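You operate a simulated robot arm through the tools that you are given. There is no shell and no other tool. Be economical: measure what you need, move in short steps, check, and stop when the job is done.

Carry out the task below with a simulated two-armed robot. There is one attempt and no reset: what you move stays moved.

## Task
Refill the bottle that matches the tap jerrycan and cap it.
Fine: the jerrycan on the blue workbench; the dish soap bottle with the same scent; up to its FULL line; lay the cap in the grey tray meanwhile; it goes back where it stood. Set down upright: what you pick out.

It is judged by the outcome, as a careful person would: the job done as asked, and still so three seconds after it is handed in. It fails if anything else is knocked over, pushed out of place, dropped, spilled or broken. A push-on lid holds only when it is set on centred and level and pressed home; a screw cap is set on level and turned clockwise until tight.

## Robot
Two 6-joint arms with two-finger parallel grippers on one trunk, on a base that drives. Base frame: it is fixed to the floor where the robot stands at the start and does not move with it; the origin is under the middle of the robot, x ahead of it, y to its left, z up; the surface under the hand at the start is at about z = 0.8. Units: m, degrees, N and s.
The left shoulder is at the start at [0.06, 0.187, 1.172], the right one opposite. With the tool pointing down near the work surface each hand reaches from about 0.1 to 0.6 m from the robot's upright axis, wherever it stands, measured 20 degrees to its own side. Places, roughly: tap [0.2, -0.8, 1]. Payload 1.57 kg a hand.
Tool frame (each hand has its own): the origin (TCP) lies between the finger pads and is the grasp point; the fingertips stand 0.03 m ahead of it; z points along the fingers, y is the line along which they close. Largest opening 0.11 m; finger width 0.024, thickness 0.012; the body of the gripper, 0.048 by 0.112 m, starts 0.078 m behind the TCP.
Orientation is that of the tool frame in the base frame, as a unit quaternion [w, x, y, z]. With the fingers straight down and closing along the base's y, the tool's x points along the base's -x, its y along +y and its z along -z.

## Interface
- The arms move only by the tool move_arm. It takes "left_steps", "right_steps" or both (then of equal length, played together; a hand with none holds still); each is a list that holds one entry, the list of rows, each a list of 7 numbers: the shift along the tool's x, y, z in m, then the turn, a rotation vector about the tool's x, y, z in degrees, then the opening in per cent of the stroke, from 0 (shut) to 100 (fully open). In form: [[[x, y, z, wx, wy, wz, claw], ...]]. A call has 1 to 10 rows; each row is the pose to reach, as a shift and turn from the pose commanded when the call began, along the tool's axes at that moment. Rows are played at 5 a second. More than 0.05 m and 8.6 degrees between two rows, or a gripper value outside its range, and nothing of the call is played. Where a pose cannot be reached the arm comes as near as it can. A force on the tool above 40 N (or 10 N above the force at the start of the call, whichever is more), or a blocked arm, ends the call early, and 0.2 s more pass. The fingers move at their own pace (about 0.153 m/s each) and stop on an object; they squeeze with about 43 N. The grip force told is the motor's: it shows also when the fingers shut on nothing. Time passes only in rows, and 0.2 s behind the last, so rows that repeat a pose let the fingers close. The reply holds the time, the measured pose of the TCP, the force on the tool along the base axes, the opening and the grip force, in the units named above and with some noise, with the torque about the TCP (base axes, N m) and any sound that the robot's microphone picked up, and new pictures: "views" is both (left out), scene, wrist or none (wrist: the cameras of the hands that moved).
- Cameras (640 x 400 px; columns grow to the right, rows downward): "scene" is now at [-0.0032, -0.0498, 1.7074]; the picture's right is [-0.65, -0.76, 0.00], its down [-0.61, 0.51, -0.61] and it looks along [0.46, -0.39, -0.80] (base axes); focal length 292 px, centre (320, 200). "left" rides on the left gripper at [0.07, -0.016, -0.141] in its tool frame; the picture's right is [0.23, 0.97, 0.00], its down [-0.86, 0.20, -0.48] and it looks along [-0.47, 0.11, 0.88] (tool axes); focal length 222 px, centre (320, 200). "right" rides on the right gripper at [0.07, 0.016, -0.141] in its tool frame; the picture's right is [-0.23, 0.97, 0.00], its down [-0.86, -0.20, -0.48] and it looks along [-0.47, -0.11, 0.88] (tool axes); focal length 222 px, centre (320, 200). There is no depth. A picture from a camera that has moved, and an enlarged one, comes with that camera's place and axes in the base frame and with its lens.
- move_column(by): slides the trunk up (or, below 0, down) by that many m; the arms and the scene camera ride with it, the base frame stays. It gives what a move gives, with no picture.
- drive_base(legs): drives the robot by 1 to 6 legs, each [ahead, left, turn to the left] in m, m and degrees, along the robot's own axes; the way and the turn of a leg run together, so that a leg with both is an arc; at most 1.5 m and 180 degrees a leg. The arms and the cameras ride along, it lands a little off, and it stops where it bumps. It gives what a move gives, and a new picture of the scene camera.
- turn_head(pan, tilt): turns the head with the scene camera to pan (to the left, within 86 degrees either way) and tilt (down, from -29 to 69), counted from straight ahead of the robot. It gives what a move gives, and a new picture of the scene camera.
- inspect(camera, box): a new picture of the part [left, top, right, bottom] of that camera's present view, enlarged. It takes no simulated time.
- finish_job(): hands the job in; it is judged then, once.

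Go step by step. Nothing tells you exact positions but the pictures and the camera data: compare them with the known pose of the tool, close in by small moves and look again before you grip or let go. The budget is 120 turns and 260 pictures, counting those below and the enlarged ones. Unless the task says otherwise, let go and move clear before handing in, and close with one line.

The tools are called after ">>>" as name(argument=value, ...) on one line, values as JSON. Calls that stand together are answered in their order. move_arm: Moves the arms, as the interface text tells. Its arguments: {"type":"object","properties":{"left_steps":{"type":"array","items":{"type":"array","items":{"type":"array","items":{"type":"number"}}}},"right_steps":{"type":"array","items":{"type":"array","items":{"type":"array","items":{"type":"number"}}}},"views":{"type":"string","enum":["both","scene","wrist","none"]}},"required":[]} The other tools are called the same way: move_column (by) slides the trunk up or down; drive_base (legs) drives the base; turn_head (pan, tilt) turns the head that bears the scene camera; inspect (camera, box) takes an enlarged picture of a part of a camera's view; finish_job () hands the job in.

At the start:

```text
clock: 0.0
left_tcp_pos: [0.4032, 0.0515, 1.2849]
left_orientation: [-0.001, 0.0, 1.0, 0.0]
left_force: [0.1, 0.2, 0.4]
left_wrist_torque: [0.04, -0.04, 0.0]
left_gripper_width: 0.1101
left_grip_force: 0.1
right_tcp_pos: [0.4371, -0.3398, 1.2026]
right_orientation: [0.0, -0.001, 1.0, -0.001]
right_force: [-0.4, -0.2, -0.6]
right_wrist_torque: [0.03, 0.0, 0.02]
right_gripper_width: 0.1101
right_grip_force: 0.1
trunk travel left (down, up): [-0.8, 0.19]
robot x, y, heading: [0.0015, 0.0023, -0.2]
head pan, tilt: [-40.3, 52.7]
```

scene: 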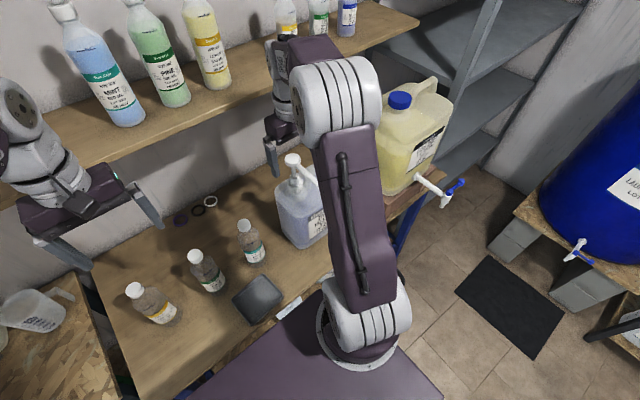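
right: 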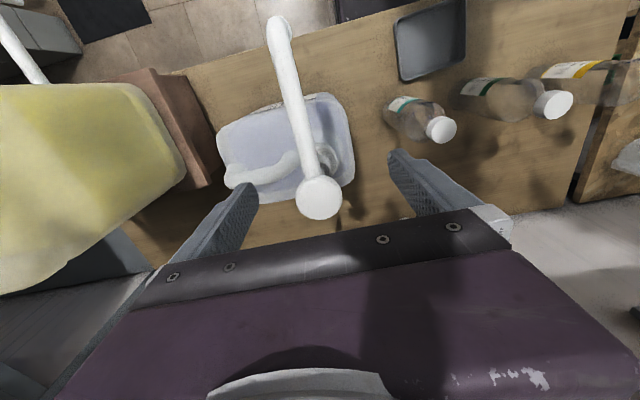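
left: 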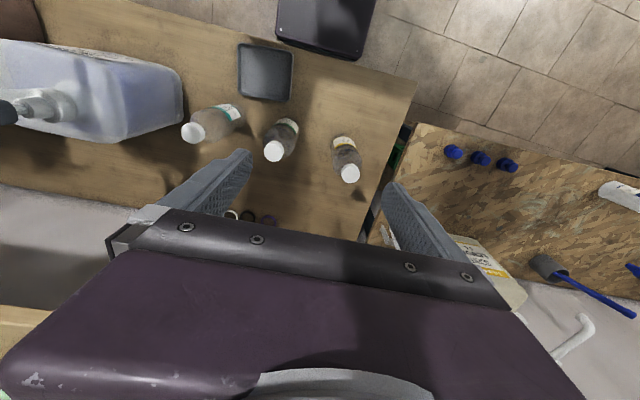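

I see three small bottles on the bench, a pump canister, and a yellow jerrycan with a tap on the bench's right end. First I read the labels.

>>> inspect(camera="scene", box=[370, 70, 480, 220])

>>> inspect(camera="scene", box=[110, 200, 290, 340])

```text
2.67 times, centred on (425, 145) of scene
camera zoom: at [-0.0032, -0.0498, 1.7074], right [-0.65, -0.76, 0.0], down [-0.61, 0.51, -0.61], along [0.46, -0.39, -0.8], focal length 777 px, centre (40, 347)
```

zoom: 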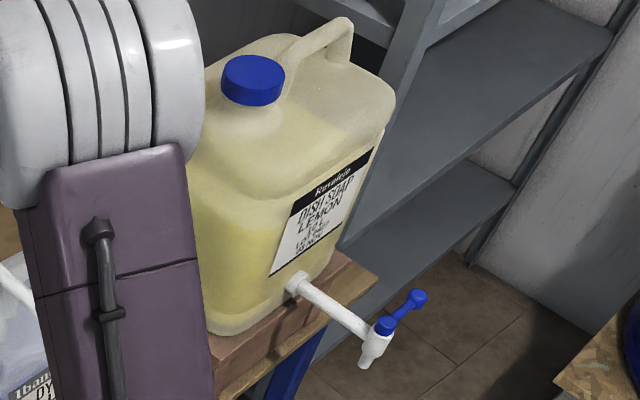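

```text
2.86 times, centred on (200, 270) of scene
camera zoom: at [-0.0032, -0.0498, 1.7074], right [-0.65, -0.76, 0.0], down [-0.61, 0.51, -0.61], along [0.46, -0.39, -0.8], focal length 833 px, centre (663, 0)
```

zoom: 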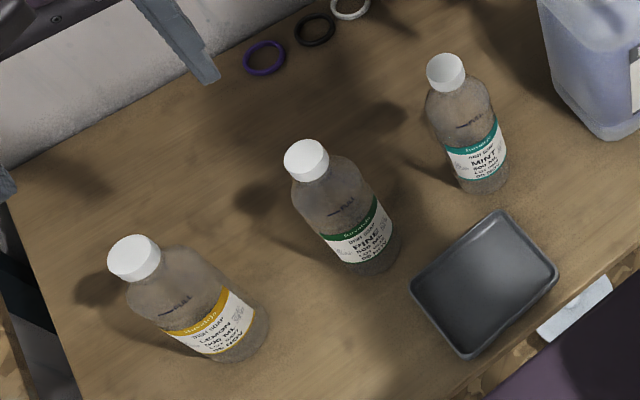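

The bench jerrycan is Dish Soap Lemon, and there's a Lemon dish soap bottle at the left of the row. I check the rest of the surroundings before moving.

>>> turn_head(pan=-75, tilt=40)

>>> turn_head(pan=20, tilt=50)

```text
clock: 1.0
left_tcp_pos: [0.403, 0.0511, 1.2845]
left_orientation: [0.0, 0.001, 1.0, 0.0]
left_force: [0.3, -0.3, 0.3]
left_wrist_torque: [0.01, -0.02, 0.01]
left_gripper_width: 0.1099
left_grip_force: 0.0
right_tcp_pos: [0.436, -0.3391, 1.2021]
right_orientation: [0.0, 0.0, 1.0, -0.001]
right_force: [-0.5, 0.1, 0.3]
right_wrist_torque: [0.0, -0.02, 0.0]
right_gripper_width: 0.1101
right_grip_force: 0.0
trunk travel left (down, up): [-0.8, 0.19]
robot x, y, heading: [-0.0004, -0.0007, 0.2]
head pan, tilt: [-75.0, 40.0]
camera scene: at [-0.038, -0.0837, 1.7251], right [-0.97, -0.26, 0.0], down [-0.17, 0.62, -0.77], along [0.2, -0.74, -0.64], focal length 292 px, centre (320, 200)
```

scene: 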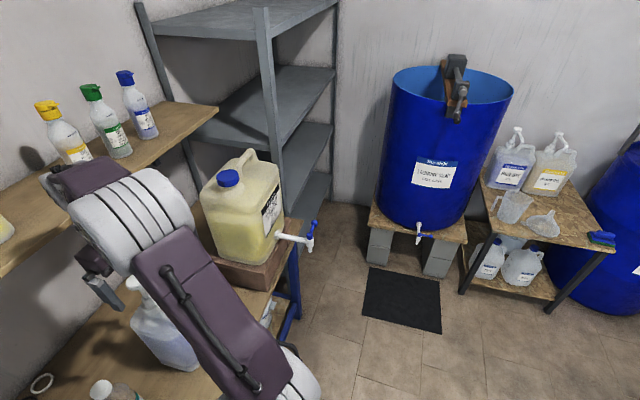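

```text
clock: 2.7
left_tcp_pos: [0.4034, 0.0512, 1.2842]
left_orientation: [0.0, 0.0, 1.0, 0.001]
left_force: [-0.4, -0.7, -0.3]
left_wrist_torque: [0.02, 0.0, -0.01]
left_gripper_width: 0.1099
left_grip_force: 0.0
right_tcp_pos: [0.4365, -0.3397, 1.2025]
right_orientation: [0.0, 0.0, 1.0, 0.001]
right_force: [-1.4, 0.1, -0.5]
right_wrist_torque: [0.01, -0.01, 0.01]
right_gripper_width: 0.1098
right_grip_force: 0.0
trunk travel left (down, up): [-0.8, 0.19]
robot x, y, heading: [0.0, -0.0024, -0.0]
head pan, tilt: [20.0, 50.0]
camera scene: at [0.0123, 0.0246, 1.711], right [0.34, -0.94, 0.0], down [-0.72, -0.26, -0.64], along [0.6, 0.22, -0.77], focal length 292 px, centre (320, 200)
```

scene: 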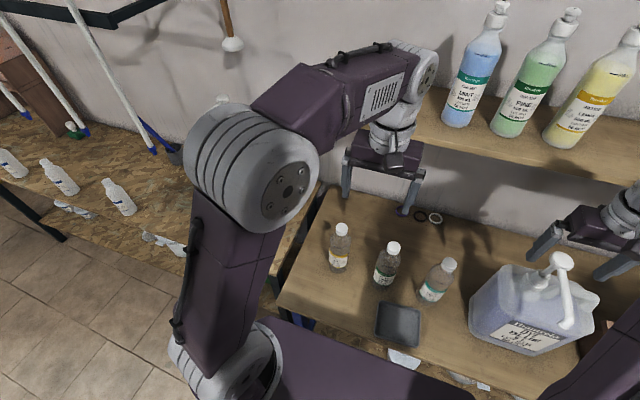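

The tap is at the bench's right end; the lemon bottle stands near (0.47, 0.13) and the tray near (0.35, -0.10). I shift the base left a little so the bottle is centred between the arms, then look with the left hand.

>>> drive_base(legs=[[0.0, 0.1, 0.0]])

>>> turn_head(pan=-5, tilt=58)

```text
clock: 3.9
left_tcp_pos: [0.3992, 0.1435, 1.286]
left_orientation: [0.001, 0.001, 1.0, 0.001]
left_force: [-1.0, 0.0, 0.1]
left_wrist_torque: [0.05, -0.07, -0.01]
left_gripper_width: 0.1099
left_grip_force: 0.1
right_tcp_pos: [0.4333, -0.2451, 1.2022]
right_orientation: [0.0, 0.001, 1.0, 0.004]
right_force: [-4.5, 6.3, -6.7]
right_wrist_torque: [0.52, 0.24, -0.27]
right_gripper_width: 0.1065
right_grip_force: 0.0
trunk travel left (down, up): [-0.8, 0.19]
robot x, y, heading: [-0.0007, 0.0978, -0.1]
head pan, tilt: [20.0, 50.0]
camera scene: at [0.0077, 0.1163, 1.711], right [0.34, -0.94, 0.0], down [-0.72, -0.26, -0.65], along [0.61, 0.22, -0.76], focal length 292 px, centre (320, 200)
```

scene: 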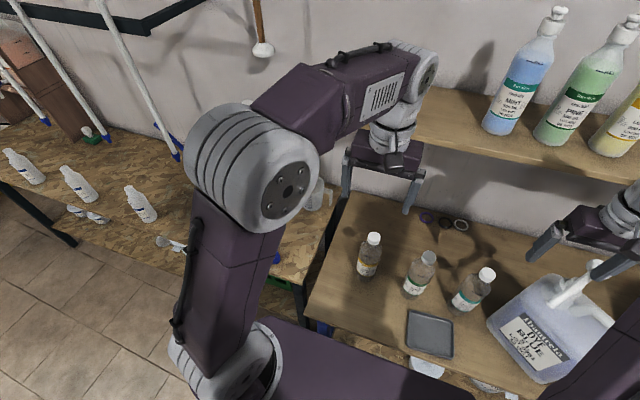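

```text
clock: 4.7
left_tcp_pos: [0.4025, 0.1478, 1.2849]
left_orientation: [0.0, 0.001, 1.0, 0.001]
left_force: [0.3, -0.1, -0.2]
left_wrist_torque: [-0.02, 0.01, 0.0]
left_gripper_width: 0.1101
left_grip_force: 0.1
right_tcp_pos: [0.4359, -0.239, 1.2019]
right_orientation: [-0.002, 0.001, 1.0, 0.002]
right_force: [0.2, 1.1, 0.7]
right_wrist_torque: [-0.06, -0.01, -0.04]
right_gripper_width: 0.1086
right_grip_force: 0.0
trunk travel left (down, up): [-0.8, 0.19]
robot x, y, heading: [-0.001, 0.0976, -0.1]
head pan, tilt: [-5.0, 58.0]
camera scene: at [0.0087, 0.091, 1.7008], right [-0.09, -1.0, 0.0], down [-0.84, 0.07, -0.53], along [0.53, -0.05, -0.85], focal length 292 px, centre (320, 200)
```

scene: 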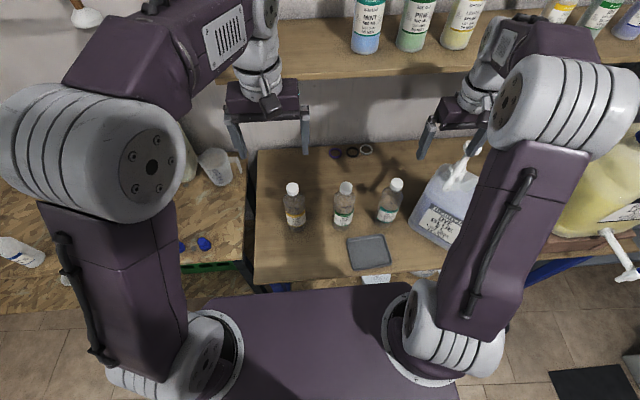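

The right hand shows it may have touched the pump jug's spout when I drove. I look at it closely.

>>> inspect(camera="scene", box=[380, 80, 540, 280])

>>> inspect(camera="right", box=[0, 0, 640, 400])

```text
2.00 times, centred on (460, 180) of scene
camera zoom: at [0.0087, 0.091, 1.7008], right [-0.09, -1.0, 0.0], down [-0.84, 0.07, -0.53], along [0.53, -0.05, -0.85], focal length 583 px, centre (40, 240)
```

zoom: 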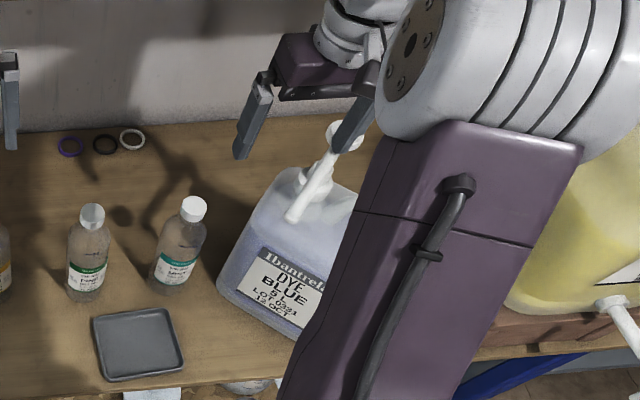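

```text
1.00 times, centred on (320, 200) of right (not enlarged: the box is as wide or as high as the picture)
camera zoom: at [0.3659, -0.2235, 1.3459], right [0.23, 0.97, 0.0], down [0.86, -0.2, 0.47], along [0.46, -0.1, -0.88], focal length 222 px, centre (320, 200)
```

zoom: 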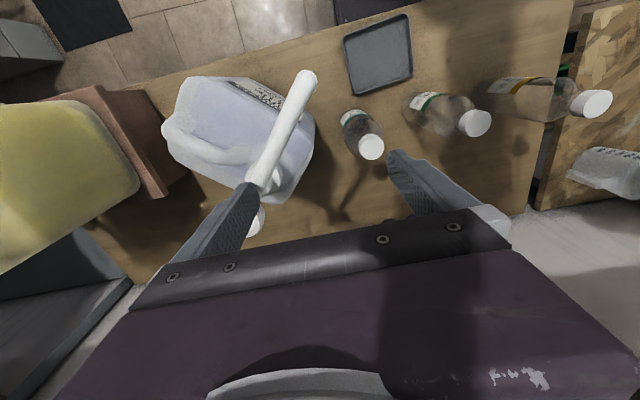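

The right finger pushed the pump jug and turned it when I drove. I lift that hand straight up, return the base, and compare with the starting picture so I can put the jug back.

>>> move_arm(right_steps=[[[0, 0, -0.03, 0, 0, 0, 100], [0, 0, -0.06, 0, 0, 0, 100], [0, 0, -0.09, 0, 0, 0, 100], [0, 0, -0.12, 0, 0, 0, 100]]], views="wrist")

>>> drive_base(legs=[[0.0, -0.098, 0.0]])

>>> turn_head(pan=20, tilt=50)

>>> inspect(camera="right", box=[0, 0, 640, 400])

```text
clock: 5.7
left_tcp_pos: [0.4036, 0.1494, 1.2854]
left_orientation: [-0.001, 0.001, 1.0, -0.001]
left_force: [-0.1, -0.2, 1.0]
left_wrist_torque: [-0.01, -0.03, 0.0]
left_gripper_width: 0.1101
left_grip_force: 0.0
right_tcp_pos: [0.431, -0.2395, 1.3236]
right_orientation: [0.0, 0.001, 1.0, 0.003]
right_force: [0.0, 0.1, 0.4]
right_wrist_torque: [0.01, -0.01, 0.0]
right_gripper_width: 0.1102
right_grip_force: 0.1
trunk travel left (down, up): [-0.8, 0.19]
robot x, y, heading: [-0.0031, 0.0983, -0.3]
head pan, tilt: [-5.0, 58.0]
camera right: at [0.3628, -0.2237, 1.4671], right [0.23, 0.97, 0.0], down [0.86, -0.2, 0.48], along [0.46, -0.1, -0.88], focal length 222 px, centre (320, 200)
```

right: 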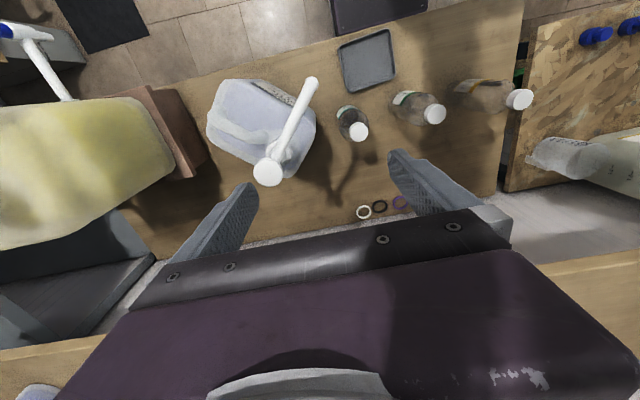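

```text
clock: 6.9
left_tcp_pos: [0.4029, 0.0568, 1.2854]
left_orientation: [0.0, -0.003, 1.0, -0.002]
left_force: [0.3, 0.7, -0.1]
left_wrist_torque: [-0.02, 0.01, 0.0]
left_gripper_width: 0.1101
left_grip_force: 0.0
right_tcp_pos: [0.4344, -0.3327, 1.3249]
right_orientation: [-0.002, -0.001, 1.0, 0.002]
right_force: [0.8, 0.8, 0.3]
right_wrist_torque: [-0.01, -0.03, 0.01]
right_gripper_width: 0.1104
right_grip_force: 0.1
trunk travel left (down, up): [-0.8, 0.19]
robot x, y, heading: [-0.0011, 0.0016, 0.2]
head pan, tilt: [-5.0, 58.0]
camera scene: at [0.0082, -0.0023, 1.7008], right [-0.09, -1.0, 0.0], down [-0.84, 0.07, -0.53], along [0.53, -0.05, -0.85], focal length 292 px, centre (320, 200)
```

scene: 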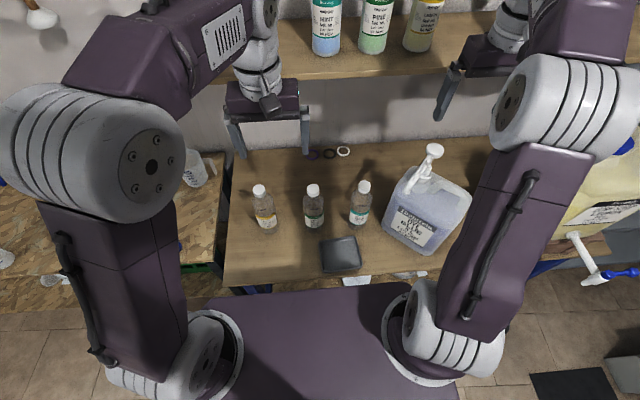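

```text
clock: 7.8
left_tcp_pos: [0.4028, 0.0507, 1.2853]
left_orientation: [0.0, -0.001, 1.0, 0.001]
left_force: [-0.3, 0.3, 0.8]
left_wrist_torque: [-0.03, 0.01, 0.0]
left_gripper_width: 0.11
left_grip_force: 0.1
right_tcp_pos: [0.4331, -0.3367, 1.3225]
right_orientation: [-0.002, -0.001, 1.0, 0.003]
right_force: [0.8, 1.0, -0.1]
right_wrist_torque: [0.0, -0.02, -0.01]
right_gripper_width: 0.1098
right_grip_force: 0.0
trunk travel left (down, up): [-0.8, 0.19]
robot x, y, heading: [0.0003, 0.0004, 0.3]
head pan, tilt: [20.0, 50.0]
camera scene: at [0.0122, 0.0239, 1.711], right [0.34, -0.94, 0.0], down [-0.72, -0.26, -0.64], along [0.6, 0.22, -0.77], focal length 292 px, centre (320, 200)
```

scene: 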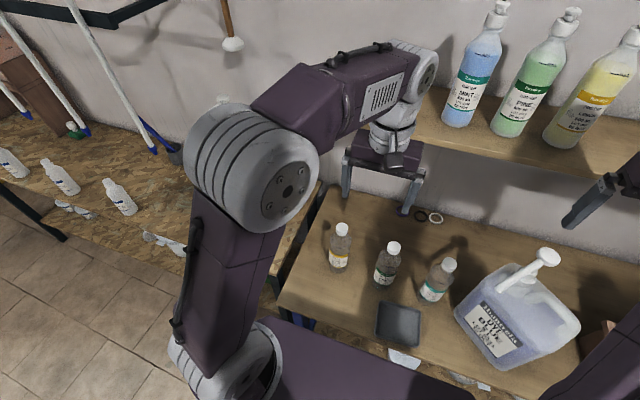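

```text
1.00 times, centred on (320, 200) of right (not enlarged: the box is as wide or as high as the picture)
camera zoom: at [0.364, -0.3216, 1.4662], right [0.23, 0.97, 0.01], down [0.86, -0.2, 0.47], along [0.46, -0.1, -0.88], focal length 222 px, centre (320, 200)
```

zoom: 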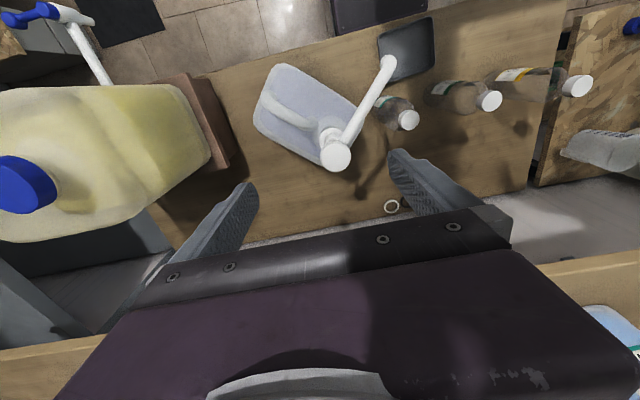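

From the two views I get the jug's spout: it pointed straight to -x from a head at about (0.462, -0.346), and is now turned about 43° clockwise. I'll grip the spout gently with the hand turned to match and turn it back; first hover above it.

>>> move_arm(right_steps=[[[0.004, 0.012, 0.01, 0, 0, 8.5, 100], [0.008, 0.024, 0.02, 0, 0, 17, 100], [0.012, 0.036, 0.03, 0, 0, 25.5, 100], [0.016, 0.048, 0.04, 0, 0, 34, 100], [0.02, 0.06, 0.05, 0, 0, 42.5, 100], [0.02, 0.06, 0.05, 0, 0, 42.5, 100]]], views="both")

```text
clock: 9.2
left_tcp_pos: [0.4025, 0.0517, 1.2837]
left_orientation: [0.0, -0.001, 1.0, -0.001]
left_force: [0.2, -0.1, -0.4]
left_wrist_torque: [-0.03, 0.01, 0.05]
left_gripper_width: 0.1101
left_grip_force: 0.1
right_tcp_pos: [0.415, -0.2736, 1.273]
right_orientation: [-0.002, 0.363, 0.932, 0.001]
right_force: [0.7, 0.1, -0.2]
right_wrist_torque: [-0.01, 0.0, -0.01]
right_gripper_width: 0.1101
right_grip_force: 0.1
trunk travel left (down, up): [-0.8, 0.19]
robot x, y, heading: [-0.0023, 0.0001, -0.0]
head pan, tilt: [20.0, 50.0]
camera scene: at [0.0123, 0.0256, 1.711], right [0.34, -0.94, 0.0], down [-0.72, -0.26, -0.64], along [0.6, 0.22, -0.77], focal length 292 px, centre (320, 200)
camera right: at [0.3742, -0.2157, 1.4175], right [0.83, 0.56, 0.0], down [0.5, -0.73, 0.47], along [0.27, -0.39, -0.88], focal length 222 px, centre (320, 200)
```

scene: 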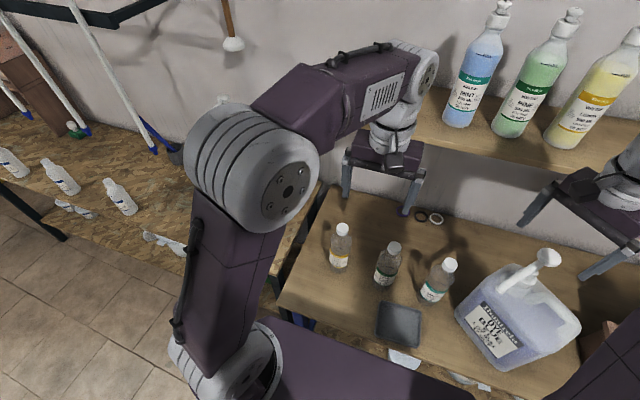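
right: 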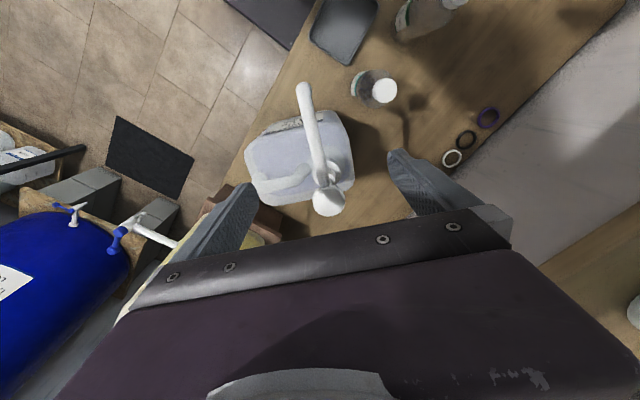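

The hand is aligned with the spout. I shift 5 mm sideways and descend around it without closing yet.

>>> move_arm(right_steps=[[[0, -0.005, 0.03, 0, 0, 0, 100], [0, -0.005, 0.06, 0, 0, 0, 100], [0, -0.005, 0.09, 0, 0, 0, 100], [0, -0.005, 0.118, 0, 0, 0, 100], [0, -0.005, 0.118, 0, 0, 0, 100]]], views="both")

```text
clock: 10.4
left_tcp_pos: [0.403, 0.0523, 1.2846]
left_orientation: [0.001, -0.001, 1.0, 0.001]
left_force: [0.0, 0.0, 0.1]
left_wrist_torque: [-0.03, 0.02, 0.0]
left_gripper_width: 0.1099
left_grip_force: 0.0
right_tcp_pos: [0.4115, -0.2794, 1.1549]
right_orientation: [-0.002, 0.362, 0.932, 0.002]
right_force: [-0.3, -0.2, 0.4]
right_wrist_torque: [-0.03, -0.01, 0.03]
right_gripper_width: 0.1098
right_grip_force: 0.1
trunk travel left (down, up): [-0.8, 0.19]
robot x, y, heading: [0.0019, -0.0012, 0.1]
head pan, tilt: [20.0, 50.0]
camera scene: at [0.0119, 0.0258, 1.711], right [0.34, -0.94, 0.0], down [-0.72, -0.26, -0.64], along [0.6, 0.22, -0.77], focal length 292 px, centre (320, 200)
camera right: at [0.3699, -0.2208, 1.299], right [0.82, 0.57, 0.0], down [0.5, -0.73, 0.47], along [0.27, -0.39, -0.88], focal length 222 px, centre (320, 200)
```

scene: 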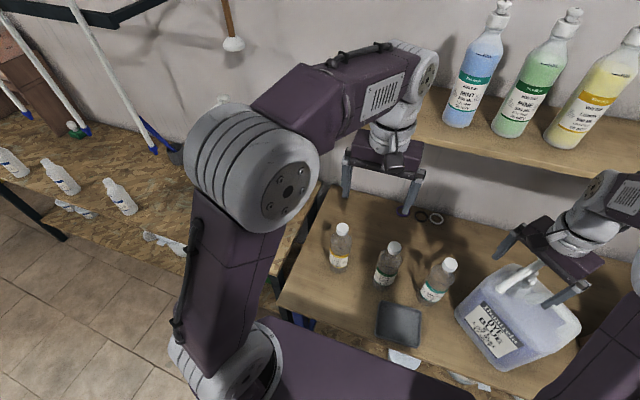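
right: 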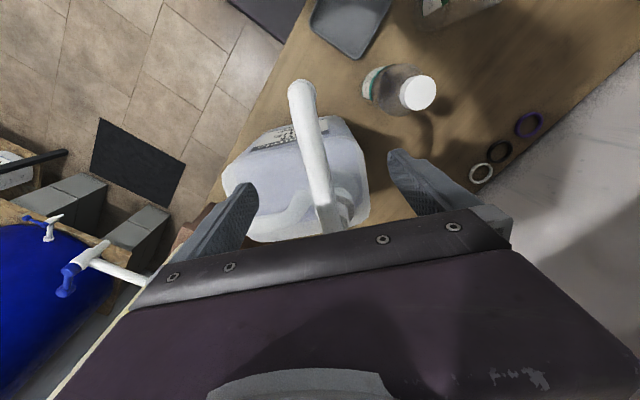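

The spout is centred between the fingers. I close on it, then rotate and carry it back to its original line.

>>> move_arm(right_steps=[[[0, 0, 0, 0, 0, 0, 60], [0, 0, 0, 0, 0, 0, 30], [0, 0, 0, 0, 0, 0, 10], [0, 0, 0, 0, 0, 0, 0], [0, 0, 0, 0, 0, 0, 0]]], views="none")

>>> move_arm(right_steps=[[[-0.0037, -0.0058, 0, 0, 0, -4.25, 0], [-0.0073, -0.0115, 0, 0, 0, -8.5, 0], [-0.011, -0.0173, 0, 0, 0, -12.75, 0], [-0.0146, -0.023, 0, 0, 0, -17, 0], [-0.0183, -0.0288, 0, 0, 0, -21.25, 0], [-0.0219, -0.0345, 0, 0, 0, -25.5, 0], [-0.0256, -0.0403, 0, 0, 0, -29.75, 0], [-0.0292, -0.046, 0, 0, 0, -34, 0], [-0.0329, -0.0518, 0, 0, 0, -38.25, 0], [-0.0365, -0.0575, 0, 0, 0, -42.5, 0]]], views="both")

```text
clock: 11.6
left_tcp_pos: [0.4042, 0.054, 1.2833]
left_orientation: [-0.001, -0.001, 1.0, -0.001]
left_force: [-0.3, 0.3, -0.6]
left_wrist_torque: [-0.03, -0.01, 0.01]
left_gripper_width: 0.11
left_grip_force: 0.1
right_tcp_pos: [0.4124, -0.277, 1.1557]
right_orientation: [-0.002, 0.361, 0.933, 0.001]
right_force: [4.4, 7.6, -0.3]
right_wrist_torque: [-0.01, 0.04, 0.11]
right_gripper_width: 0.0135
right_grip_force: 30.0
trunk travel left (down, up): [-0.8, 0.19]
robot x, y, heading: [-0.002, -0.0008, 0.2]
head pan, tilt: [20.0, 50.0]
```

```text
clock: 13.8
left_tcp_pos: [0.4001, 0.0534, 1.2858]
left_orientation: [0.001, -0.001, 1.0, -0.002]
left_force: [-0.7, -0.1, 0.9]
left_wrist_torque: [0.0, 0.02, -0.01]
left_gripper_width: 0.1101
left_grip_force: 0.1
right_tcp_pos: [0.3946, -0.3454, 1.1563]
right_orientation: [-0.001, -0.002, 1.0, 0.002]
right_force: [-7.2, 5.3, 5.8]
right_wrist_torque: [-0.06, 0.84, -0.45]
right_gripper_width: 0.0138
right_grip_force: 30.4
trunk travel left (down, up): [-0.8, 0.19]
robot x, y, heading: [0.0011, -0.0014, 0.1]
head pan, tilt: [20.0, 50.0]
camera scene: at [0.0089, 0.0278, 1.711], right [0.34, -0.94, 0.0], down [-0.72, -0.26, -0.64], along [0.61, 0.22, -0.77], focal length 292 px, centre (320, 200)
camera right: at [0.3251, -0.3293, 1.3001], right [0.22, 0.97, 0.0], down [0.86, -0.2, 0.48], along [0.47, -0.1, -0.88], focal length 222 px, centre (320, 200)
```

scene: 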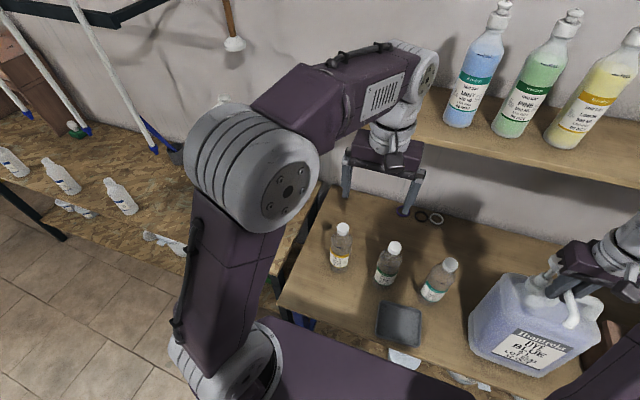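
right: 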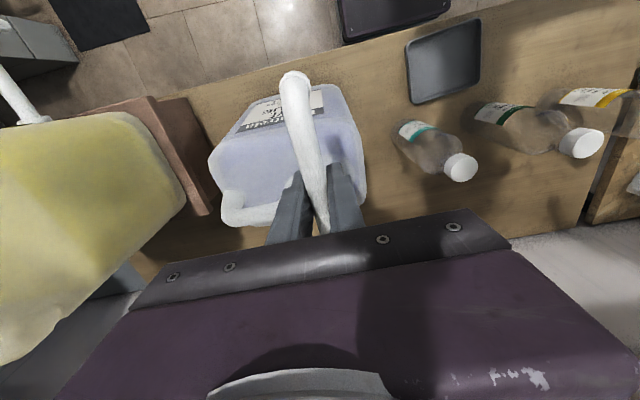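

The jug turned back well. I release, rise, and take the start viewpoint for an exact comparison.

>>> move_arm(right_steps=[[[0, 0, 0, 0, 0, 0, 40], [0, 0, 0, 0, 0, 0, 100], [0, 0, -0.03, 0, 0, 0, 100], [-0.02, 0.002, -0.046, 0, 0, 0, 100], [-0.0425, 0.0056, -0.0463, 0, 0, 0, 100], [-0.0425, 0.0056, -0.0463, 0, 0, 0, 100]]], views="both")

```text
clock: 15.2
left_tcp_pos: [0.4025, 0.0517, 1.2851]
left_orientation: [0.0, -0.001, 1.0, 0.0]
left_force: [0.5, 0.2, -0.2]
left_wrist_torque: [0.01, -0.01, 0.0]
left_gripper_width: 0.11
left_grip_force: 0.0
right_tcp_pos: [0.4395, -0.3419, 1.2007]
right_orientation: [-0.001, 0.0, 1.0, 0.003]
right_force: [-0.4, 0.4, -0.4]
right_wrist_torque: [0.0, -0.03, -0.02]
right_gripper_width: 0.1102
right_grip_force: 0.0
trunk travel left (down, up): [-0.8, 0.19]
robot x, y, heading: [0.0003, -0.0017, -0.1]
head pan, tilt: [20.0, 50.0]
camera scene: at [0.0109, 0.0258, 1.711], right [0.34, -0.94, 0.0], down [-0.72, -0.26, -0.64], along [0.6, 0.22, -0.77], focal length 292 px, centre (320, 200)
camera right: at [0.3686, -0.3269, 1.3446], right [0.23, 0.97, 0.0], down [0.86, -0.2, 0.48], along [0.46, -0.1, -0.88], focal length 222 px, centre (320, 200)
```

scene: 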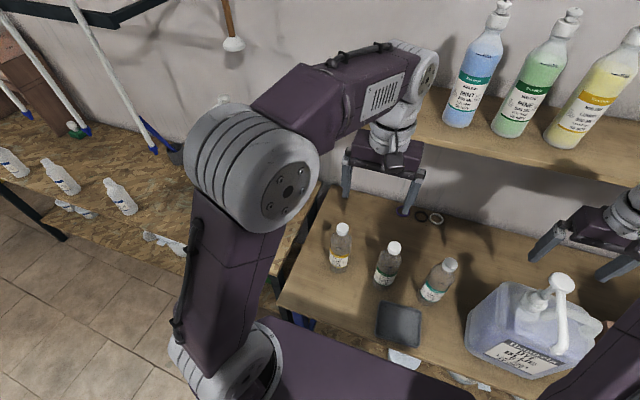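
right: 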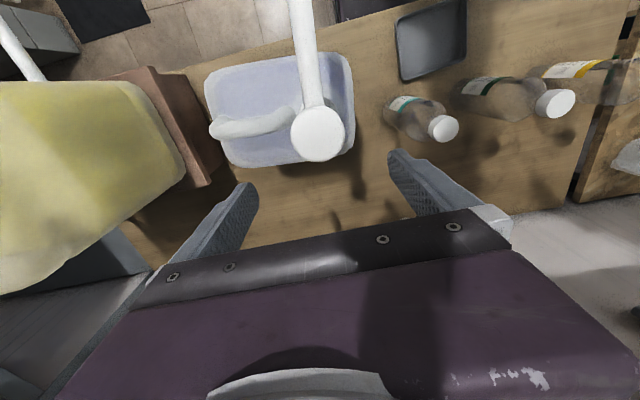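

Yaw is nearly right but the jug sits ~57 mm too near the robot (the fingers slid along the spout). I take hold of the pump head itself next and slide it back.

>>> move_arm(right_steps=[[[0.018, 0.0064, 0, 0, 0, 0, 100], [0.0365, 0.0064, 0, 0, 0, 0, 100], [0.0365, 0.0064, 0.03, 0, 0, 0, 100], [0.0365, 0.0064, 0.058, 0, 0, 0, 100], [0.0365, 0.0064, 0.058, 0, 0, 0, 100]]], views="wrist")

>>> inspect(camera="scene", box=[450, 200, 640, 390])

```text
clock: 16.4
left_tcp_pos: [0.4015, 0.0526, 1.2847]
left_orientation: [0.0, 0.0, 1.0, -0.001]
left_force: [0.6, 0.1, -0.4]
left_wrist_torque: [0.03, -0.01, 0.02]
left_gripper_width: 0.1098
left_grip_force: 0.1
right_tcp_pos: [0.4008, -0.3347, 1.1435]
right_orientation: [0.0, -0.001, 1.0, 0.002]
right_force: [-0.9, -0.1, -0.4]
right_wrist_torque: [0.04, -0.02, -0.01]
right_gripper_width: 0.1101
right_grip_force: 0.1
trunk travel left (down, up): [-0.8, 0.19]
robot x, y, heading: [-0.0017, 0.0004, 0.0]
head pan, tilt: [20.0, 50.0]
camera right: at [0.3309, -0.3185, 1.2875], right [0.23, 0.97, 0.0], down [0.86, -0.2, 0.48], along [0.46, -0.1, -0.88], focal length 222 px, centre (320, 200)
```

right: 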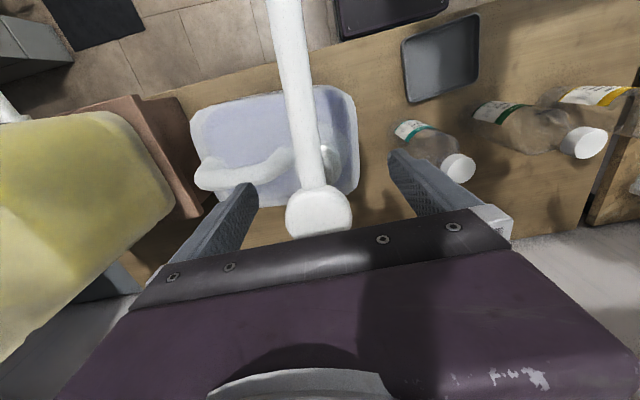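

```text
2.11 times, centred on (545, 295) of scene
camera zoom: at [0.0108, 0.0261, 1.711], right [0.34, -0.94, 0.0], down [-0.72, -0.26, -0.64], along [0.6, 0.22, -0.77], focal length 614 px, centre (-154, 0)
```

zoom: 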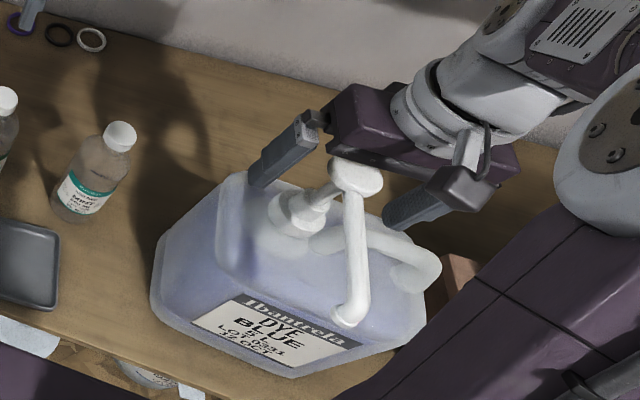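

The head is between the fingers. I close and slide the jug +57 mm in x, -10 mm in y, with about 4° of turn.

>>> move_arm(right_steps=[[[0, 0, 0, 0, 0, 0, 60], [0, 0, 0, 0, 0, 0, 30], [0, 0, 0, 0, 0, 0, 10], [0, 0, 0, 0, 0, 0, 0]]], views="none")

>>> move_arm(right_steps=[[[-0.007, -0.0012, 0, 0, 0, -0.5, 0], [-0.014, -0.0025, 0, 0, 0, -1, 0], [-0.021, -0.0037, 0, 0, 0, -1.5, 0], [-0.028, -0.005, 0, 0, 0, -2, 0], [-0.035, -0.0062, 0, 0, 0, -2.5, 0], [-0.042, -0.0075, 0, 0, 0, -3, 0], [-0.049, -0.0087, 0, 0, 0, -4, 0], [-0.057, -0.01, 0, 0, 0, -5, 0], [-0.057, -0.01, 0, 0, 0, -5, 0]]], views="scene")

```text
clock: 17.4
left_tcp_pos: [0.403, 0.0507, 1.2845]
left_orientation: [0.0, -0.002, 1.0, 0.002]
left_force: [-0.9, 0.6, 0.0]
left_wrist_torque: [-0.05, 0.01, 0.0]
left_gripper_width: 0.11
left_grip_force: 0.1
right_tcp_pos: [0.4017, -0.3364, 1.1425]
right_orientation: [-0.001, -0.001, 1.0, 0.003]
right_force: [1.6, -6.1, -0.1]
right_wrist_torque: [-0.2, -0.03, 0.14]
right_gripper_width: 0.0405
right_grip_force: 43.2
trunk travel left (down, up): [-0.8, 0.19]
robot x, y, heading: [-0.0013, -0.0008, 0.2]
head pan, tilt: [20.0, 50.0]
```

```text
clock: 19.4
left_tcp_pos: [0.4017, 0.053, 1.2857]
left_orientation: [0.001, -0.001, 1.0, -0.001]
left_force: [-0.9, 0.7, 1.0]
left_wrist_torque: [-0.02, 0.01, 0.04]
left_gripper_width: 0.1098
left_grip_force: 0.1
right_tcp_pos: [0.4605, -0.3414, 1.1452]
right_orientation: [-0.001, -0.045, 0.999, 0.002]
right_force: [-6.6, 5.3, 2.2]
right_wrist_torque: [0.82, 0.4, -0.24]
right_gripper_width: 0.0395
right_grip_force: 42.4
trunk travel left (down, up): [-0.8, 0.19]
robot x, y, heading: [-0.0013, 0.0019, 0.0]
head pan, tilt: [20.0, 50.0]
camera scene: at [0.0097, 0.0275, 1.7109], right [0.34, -0.94, 0.0], down [-0.72, -0.26, -0.64], along [0.6, 0.22, -0.77], focal length 292 px, centre (320, 200)
```

scene: 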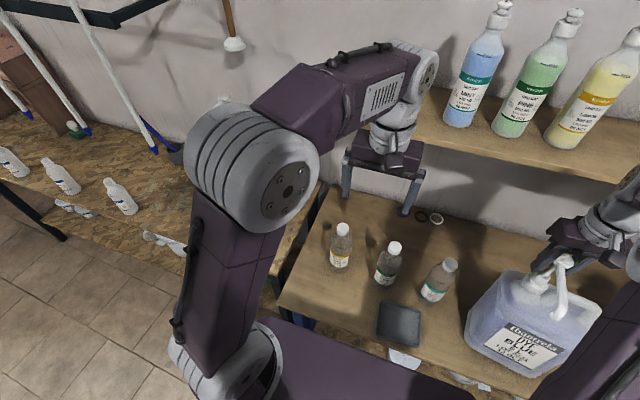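

Now release and compare again from the original viewpoint.

>>> move_arm(right_steps=[[[0, 0, 0, 0, 0, 0, 40], [0, 0, 0, 0, 0, 0, 100], [0, 0, -0.03, 0, 0, 2, 100], [0.01, 0.003, -0.058, 0, 0, 5, 100], [0.0215, 0.0035, -0.058, 0, 0, 5, 100], [0.0215, 0.0035, -0.058, 0, 0, 5, 100]]], views="both")

```text
clock: 20.8
left_tcp_pos: [0.4035, 0.0521, 1.2852]
left_orientation: [0.0, 0.0, 1.0, 0.0]
left_force: [-1.0, -1.4, -0.8]
left_wrist_torque: [-0.01, 0.0, -0.02]
left_gripper_width: 0.11
left_grip_force: 0.0
right_tcp_pos: [0.442, -0.3402, 1.2006]
right_orientation: [-0.001, -0.001, 1.0, 0.003]
right_force: [0.8, -0.4, 0.9]
right_wrist_torque: [-0.01, 0.04, 0.01]
right_gripper_width: 0.11
right_grip_force: 0.0
trunk travel left (down, up): [-0.8, 0.19]
robot x, y, heading: [0.0015, -0.0006, 0.3]
head pan, tilt: [20.0, 50.0]
camera scene: at [0.0125, 0.0256, 1.711], right [0.34, -0.94, 0.0], down [-0.72, -0.26, -0.64], along [0.6, 0.22, -0.77], focal length 292 px, centre (320, 200)
camera right: at [0.3706, -0.326, 1.3448], right [0.23, 0.97, 0.0], down [0.86, -0.2, 0.47], along [0.46, -0.1, -0.88], focal length 222 px, centre (320, 200)
```

scene: 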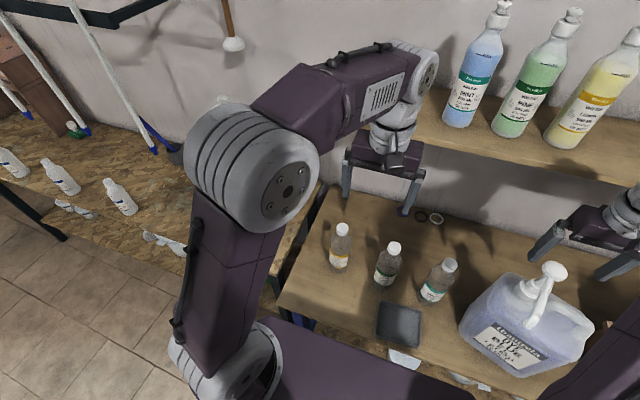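
right: 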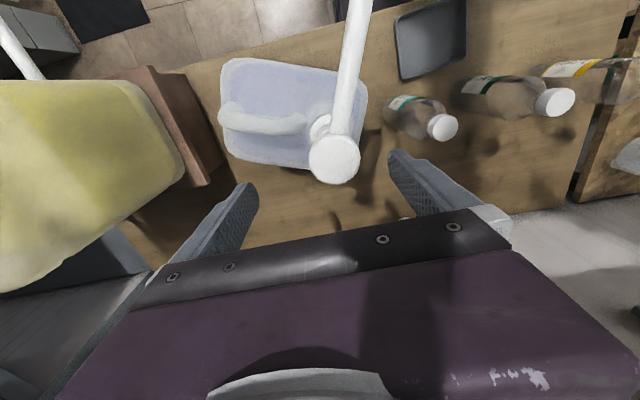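

Pushing high tips the jug and it springs back; its base is now ~20° off and ~5 cm forward of its spot. I'll nudge it low on its front face with closed, tilted fingers instead. First I go round to the front.

>>> move_arm(right_steps=[[[0, 0, -0.04, 0, 0, 0, 100], [0, 0, -0.08, 0, 0, 0, 100], [0.045, -0.01, -0.08, 0, 0, 0, 60], [0.09, -0.03, -0.08, 0, 0, 0, 20], [0.135, -0.05, -0.08, 0, -8, 0, 0], [0.18, -0.07, -0.08, 0, -16, 0, 0], [0.205, -0.08, -0.06, 0, -24, 0, 0], [0.205, -0.08, -0.03, 0, -30, 0, 0], [0.205, -0.08, 0.01, 0, -30, 0, 0], [0.205, -0.08, 0.01, 0, -30, 0, 0]]], views="both")

```text
clock: 23.0
left_tcp_pos: [0.4029, 0.0513, 1.2845]
left_orientation: [0.0, -0.001, 1.0, -0.001]
left_force: [-0.1, 0.9, -0.1]
left_wrist_torque: [0.01, 0.02, 0.02]
left_gripper_width: 0.1099
left_grip_force: 0.0
right_tcp_pos: [0.2327, -0.4265, 1.1905]
right_orientation: [0.258, 0.0, 0.966, 0.002]
right_force: [-0.1, 0.3, -0.4]
right_wrist_torque: [0.0, 0.02, -0.01]
right_gripper_width: 0.0001
right_grip_force: 20.7
trunk travel left (down, up): [-0.8, 0.19]
robot x, y, heading: [0.0037, 0.0034, 0.2]
head pan, tilt: [20.0, 50.0]
camera scene: at [0.0119, 0.0259, 1.711], right [0.34, -0.94, 0.0], down [-0.72, -0.26, -0.64], along [0.6, 0.22, -0.77], focal length 292 px, centre (320, 200)
camera right: at [0.1015, -0.409, 1.2809], right [0.2, 0.97, 0.12], down [0.5, -0.2, 0.84], along [0.84, -0.11, -0.53], focal length 222 px, centre (320, 200)
```

scene: 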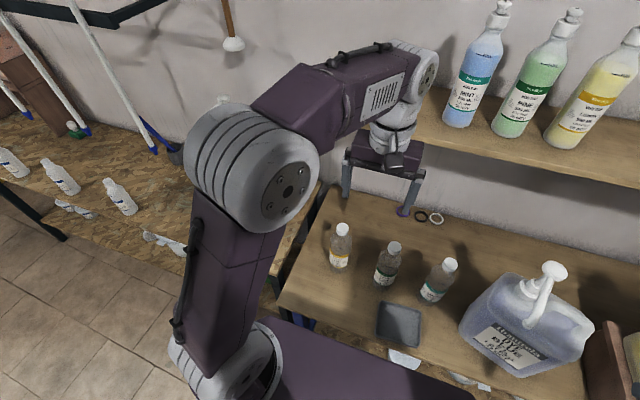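
right: 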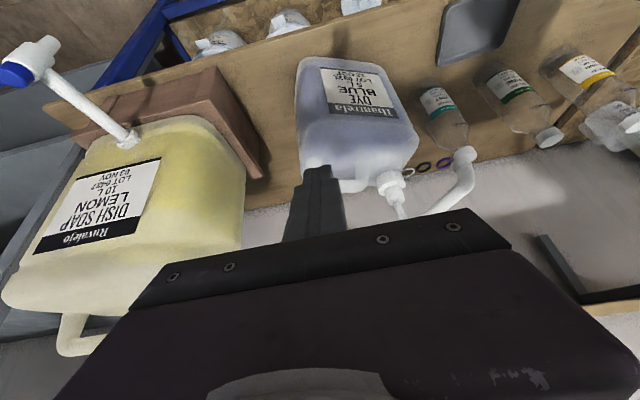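

I have a clear view: the jug's front-right bottom corner is near (0.33, -0.446). I lower the closed fingers in front of it.

>>> move_arm(right_steps=[[[0.021, 0, 0.04, 0, 0, 0, 0], [0.043, 0, 0.081, 0, 0, 0, 0], [0.064, 0, 0.121, 0, 0, 0, 0], [0.086, 0, 0.162, 0, 0, 0, 0], [0.107, 0, 0.202, 0, 0, 0, 0], [0.129, 0, 0.243, 0, 0, 0, 0], [0.15, 0, 0.283, 0, 0, 0, 0], [0.15, 0, 0.283, 0, 0, 0, 0]]], views="both")

```text
clock: 24.8
left_tcp_pos: [0.402, 0.0535, 1.2852]
left_orientation: [0.0, -0.001, 1.0, 0.0]
left_force: [0.0, -0.3, 0.3]
left_wrist_torque: [-0.03, 0.01, 0.01]
left_gripper_width: 0.1097
left_grip_force: 0.1
right_tcp_pos: [0.2645, -0.4901, 0.8996]
right_orientation: [0.256, -0.001, 0.967, 0.007]
right_force: [0.4, 0.4, 0.5]
right_wrist_torque: [-0.03, 0.0, 0.01]
right_gripper_width: 0.0
right_grip_force: 21.3
right hand out of reach, approached as far as the arm can: row 4, 5, 6, 7, 8
trunk travel left (down, up): [-0.8, 0.19]
robot x, y, heading: [-0.0004, 0.0011, 0.1]
head pan, tilt: [20.0, 50.0]
camera scene: at [0.0118, 0.0267, 1.711], right [0.34, -0.94, 0.0], down [-0.72, -0.26, -0.64], along [0.6, 0.22, -0.77], focal length 292 px, centre (320, 200)
camera right: at [0.1339, -0.4759, 0.9911], right [0.19, 0.97, 0.13], down [0.51, -0.21, 0.84], along [0.84, -0.1, -0.53], focal length 222 px, centre (320, 200)
```

scene: 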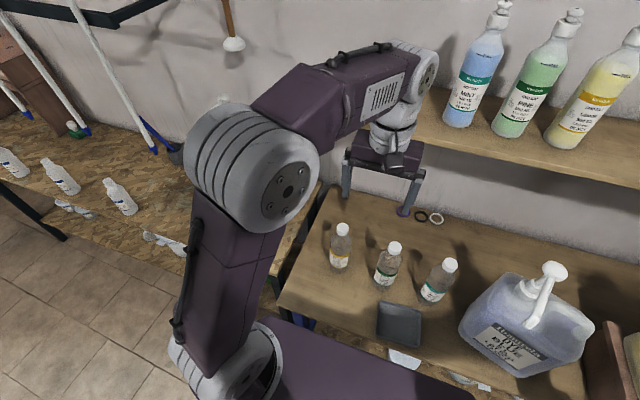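
right: 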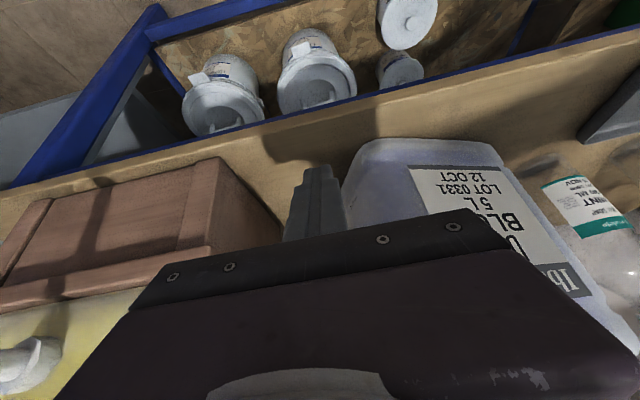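

The arm is too folded here. I back the base up 0.15 m so the hand can work at this spot.

>>> drive_base(legs=[[-0.15, 0.0, 0.0]])

>>> move_arm(right_steps=[[[0, 0.02, 0, 0, 0, 0, 0], [0, 0.02, 0, 0, 0, 0, 0]]], views="wrist")

```text
clock: 26.1
left_tcp_pos: [0.2593, 0.055, 1.2834]
left_orientation: [-0.001, -0.003, 1.0, 0.0]
left_force: [0.0, -0.2, 0.7]
left_wrist_torque: [-0.03, 0.04, -0.01]
left_gripper_width: 0.1101
left_grip_force: 0.1
right_tcp_pos: [0.1234, -0.4892, 0.8993]
right_orientation: [0.255, -0.003, 0.967, 0.009]
right_force: [0.5, 0.7, -0.3]
right_wrist_torque: [-0.01, -0.02, 0.02]
right_gripper_width: 0.0
right_grip_force: 20.6
trunk travel left (down, up): [-0.8, 0.19]
robot x, y, heading: [-0.1457, 0.0018, 0.4]
head pan, tilt: [20.0, 50.0]
camera scene: at [-0.131, 0.025, 1.7109], right [0.35, -0.94, 0.0], down [-0.72, -0.27, -0.64], along [0.6, 0.22, -0.77], focal length 292 px, centre (320, 200)
```

scene: 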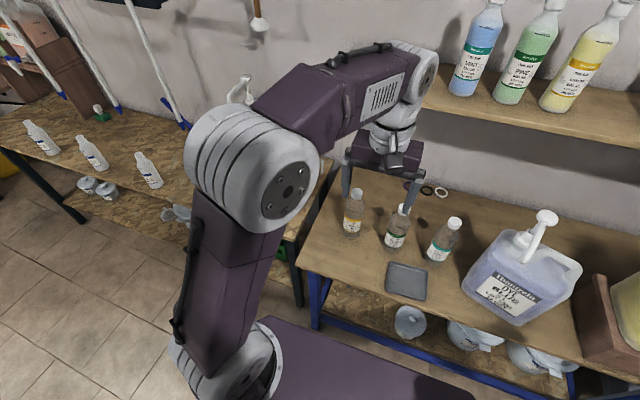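

```text
clock: 26.7
left_tcp_pos: [0.2577, 0.0542, 1.2843]
left_orientation: [0.0, -0.004, 1.0, 0.0]
left_force: [1.9, -0.2, -0.2]
left_wrist_torque: [-0.05, -0.01, 0.01]
left_gripper_width: 0.1101
left_grip_force: 0.0
right_tcp_pos: [0.1254, -0.4836, 0.9079]
right_orientation: [0.255, -0.003, 0.967, 0.012]
right_force: [0.7, 0.3, -0.5]
right_wrist_torque: [0.02, 0.0, -0.03]
right_gripper_width: 0.0
right_grip_force: 21.0
right hand out of reach, approached as far as the arm can: row 1, 2
trunk travel left (down, up): [-0.8, 0.19]
robot x, y, heading: [-0.1467, -0.0045, 0.4]
head pan, tilt: [20.0, 50.0]
camera right: at [-0.0052, -0.4704, 0.9979], right [0.19, 0.97, 0.13], down [0.51, -0.21, 0.83], along [0.84, -0.09, -0.54], focal length 222 px, centre (320, 200)
```

right: 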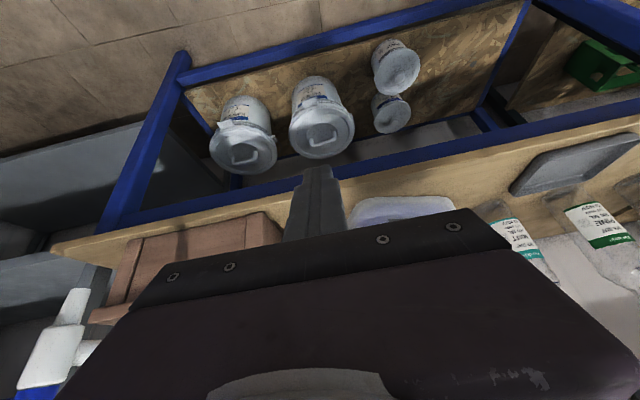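

I now extend the hand forward over the bench edge in small steps.

>>> move_arm(right_steps=[[[-0.035, 0, 0.02, 0, 0, 0, 0], [-0.07, 0, 0.04, 0, 0, 0, 0], [-0.105, 0, 0.06, 0, 0, 0, 0], [-0.105, 0, 0.06, 0, 0, 0, 0]]], views="both")

```text
clock: 27.7
left_tcp_pos: [0.2562, 0.0532, 1.2857]
left_orientation: [0.0, -0.004, 1.0, 0.0]
left_force: [0.2, 0.0, 0.3]
left_wrist_torque: [0.01, 0.02, 0.03]
left_gripper_width: 0.1099
left_grip_force: 0.1
right_tcp_pos: [0.2466, -0.4808, 0.9073]
right_orientation: [0.257, -0.003, 0.966, 0.009]
right_force: [0.1, -0.3, 0.1]
right_wrist_torque: [-0.01, 0.01, -0.05]
right_gripper_width: 0.0
right_grip_force: 21.2
trunk travel left (down, up): [-0.8, 0.19]
robot x, y, heading: [-0.147, 0.0028, 0.5]
head pan, tilt: [20.0, 50.0]
camera scene: at [-0.1344, 0.025, 1.711], right [0.35, -0.94, 0.0], down [-0.72, -0.27, -0.64], along [0.6, 0.22, -0.77], focal length 292 px, centre (320, 200)
camera right: at [0.1147, -0.4678, 0.9979], right [0.19, 0.97, 0.13], down [0.51, -0.21, 0.84], along [0.84, -0.09, -0.53], focal length 222 px, centre (320, 200)
```

scene: 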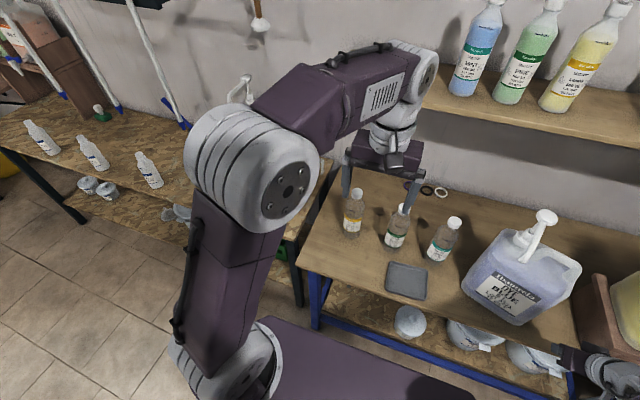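
right: 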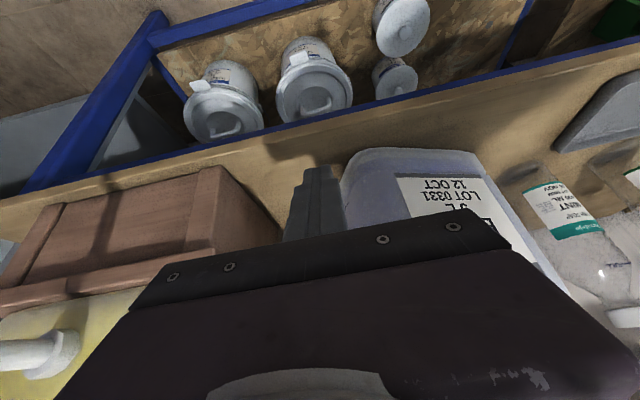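

Fingers are now free to move. I line up at y≈-0.42, lower to z≈0.87 and approach the jug's front.

>>> move_arm(right_steps=[[[0.009, 0.03, 0.016, 0, 0, 0, 0], [0.0185, 0.06, 0.032, 0, 0, 0, 0], [-0.007, 0.06, 0.047, 0, 0, 0, 0], [-0.033, 0.06, 0.062, 0, 0, 0, 0], [-0.042, 0.06, 0.067, 0, 0, 0, 0], [-0.051, 0.06, 0.072, 0, 0, 0, 0]]], views="both")

```text
clock: 29.1
left_tcp_pos: [0.2561, 0.0532, 1.2855]
left_orientation: [0.0, -0.003, 1.0, 0.001]
left_force: [0.6, 0.1, 0.2]
left_wrist_torque: [0.0, 0.03, 0.02]
left_gripper_width: 0.11
left_grip_force: 0.0
right_tcp_pos: [0.326, -0.4195, 0.8686]
right_orientation: [0.257, -0.003, 0.966, 0.008]
right_force: [-9.0, -4.2, 0.3]
right_wrist_torque: [-0.3, 0.71, -0.32]
right_gripper_width: 0.0
right_grip_force: 20.9
right hand out of reach, approached as far as the arm can: row 2
trunk travel left (down, up): [-0.8, 0.19]
robot x, y, heading: [-0.1506, -0.0036, 0.2]
head pan, tilt: [20.0, 50.0]
camera scene: at [-0.1341, 0.0242, 1.711], right [0.35, -0.94, 0.0], down [-0.72, -0.27, -0.64], along [0.6, 0.22, -0.77], focal length 292 px, centre (320, 200)
camera right: at [0.1947, -0.4063, 0.9592], right [0.19, 0.97, 0.13], down [0.51, -0.21, 0.84], along [0.84, -0.09, -0.53], focal length 222 px, centre (320, 200)
```

scene: 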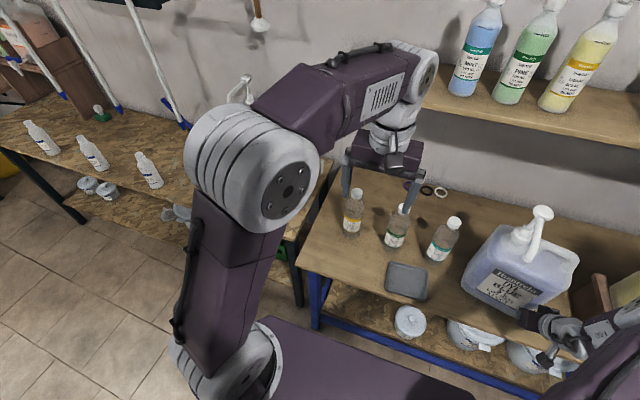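
right: 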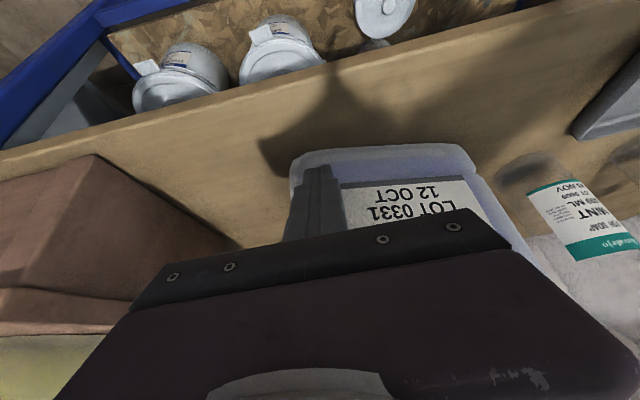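

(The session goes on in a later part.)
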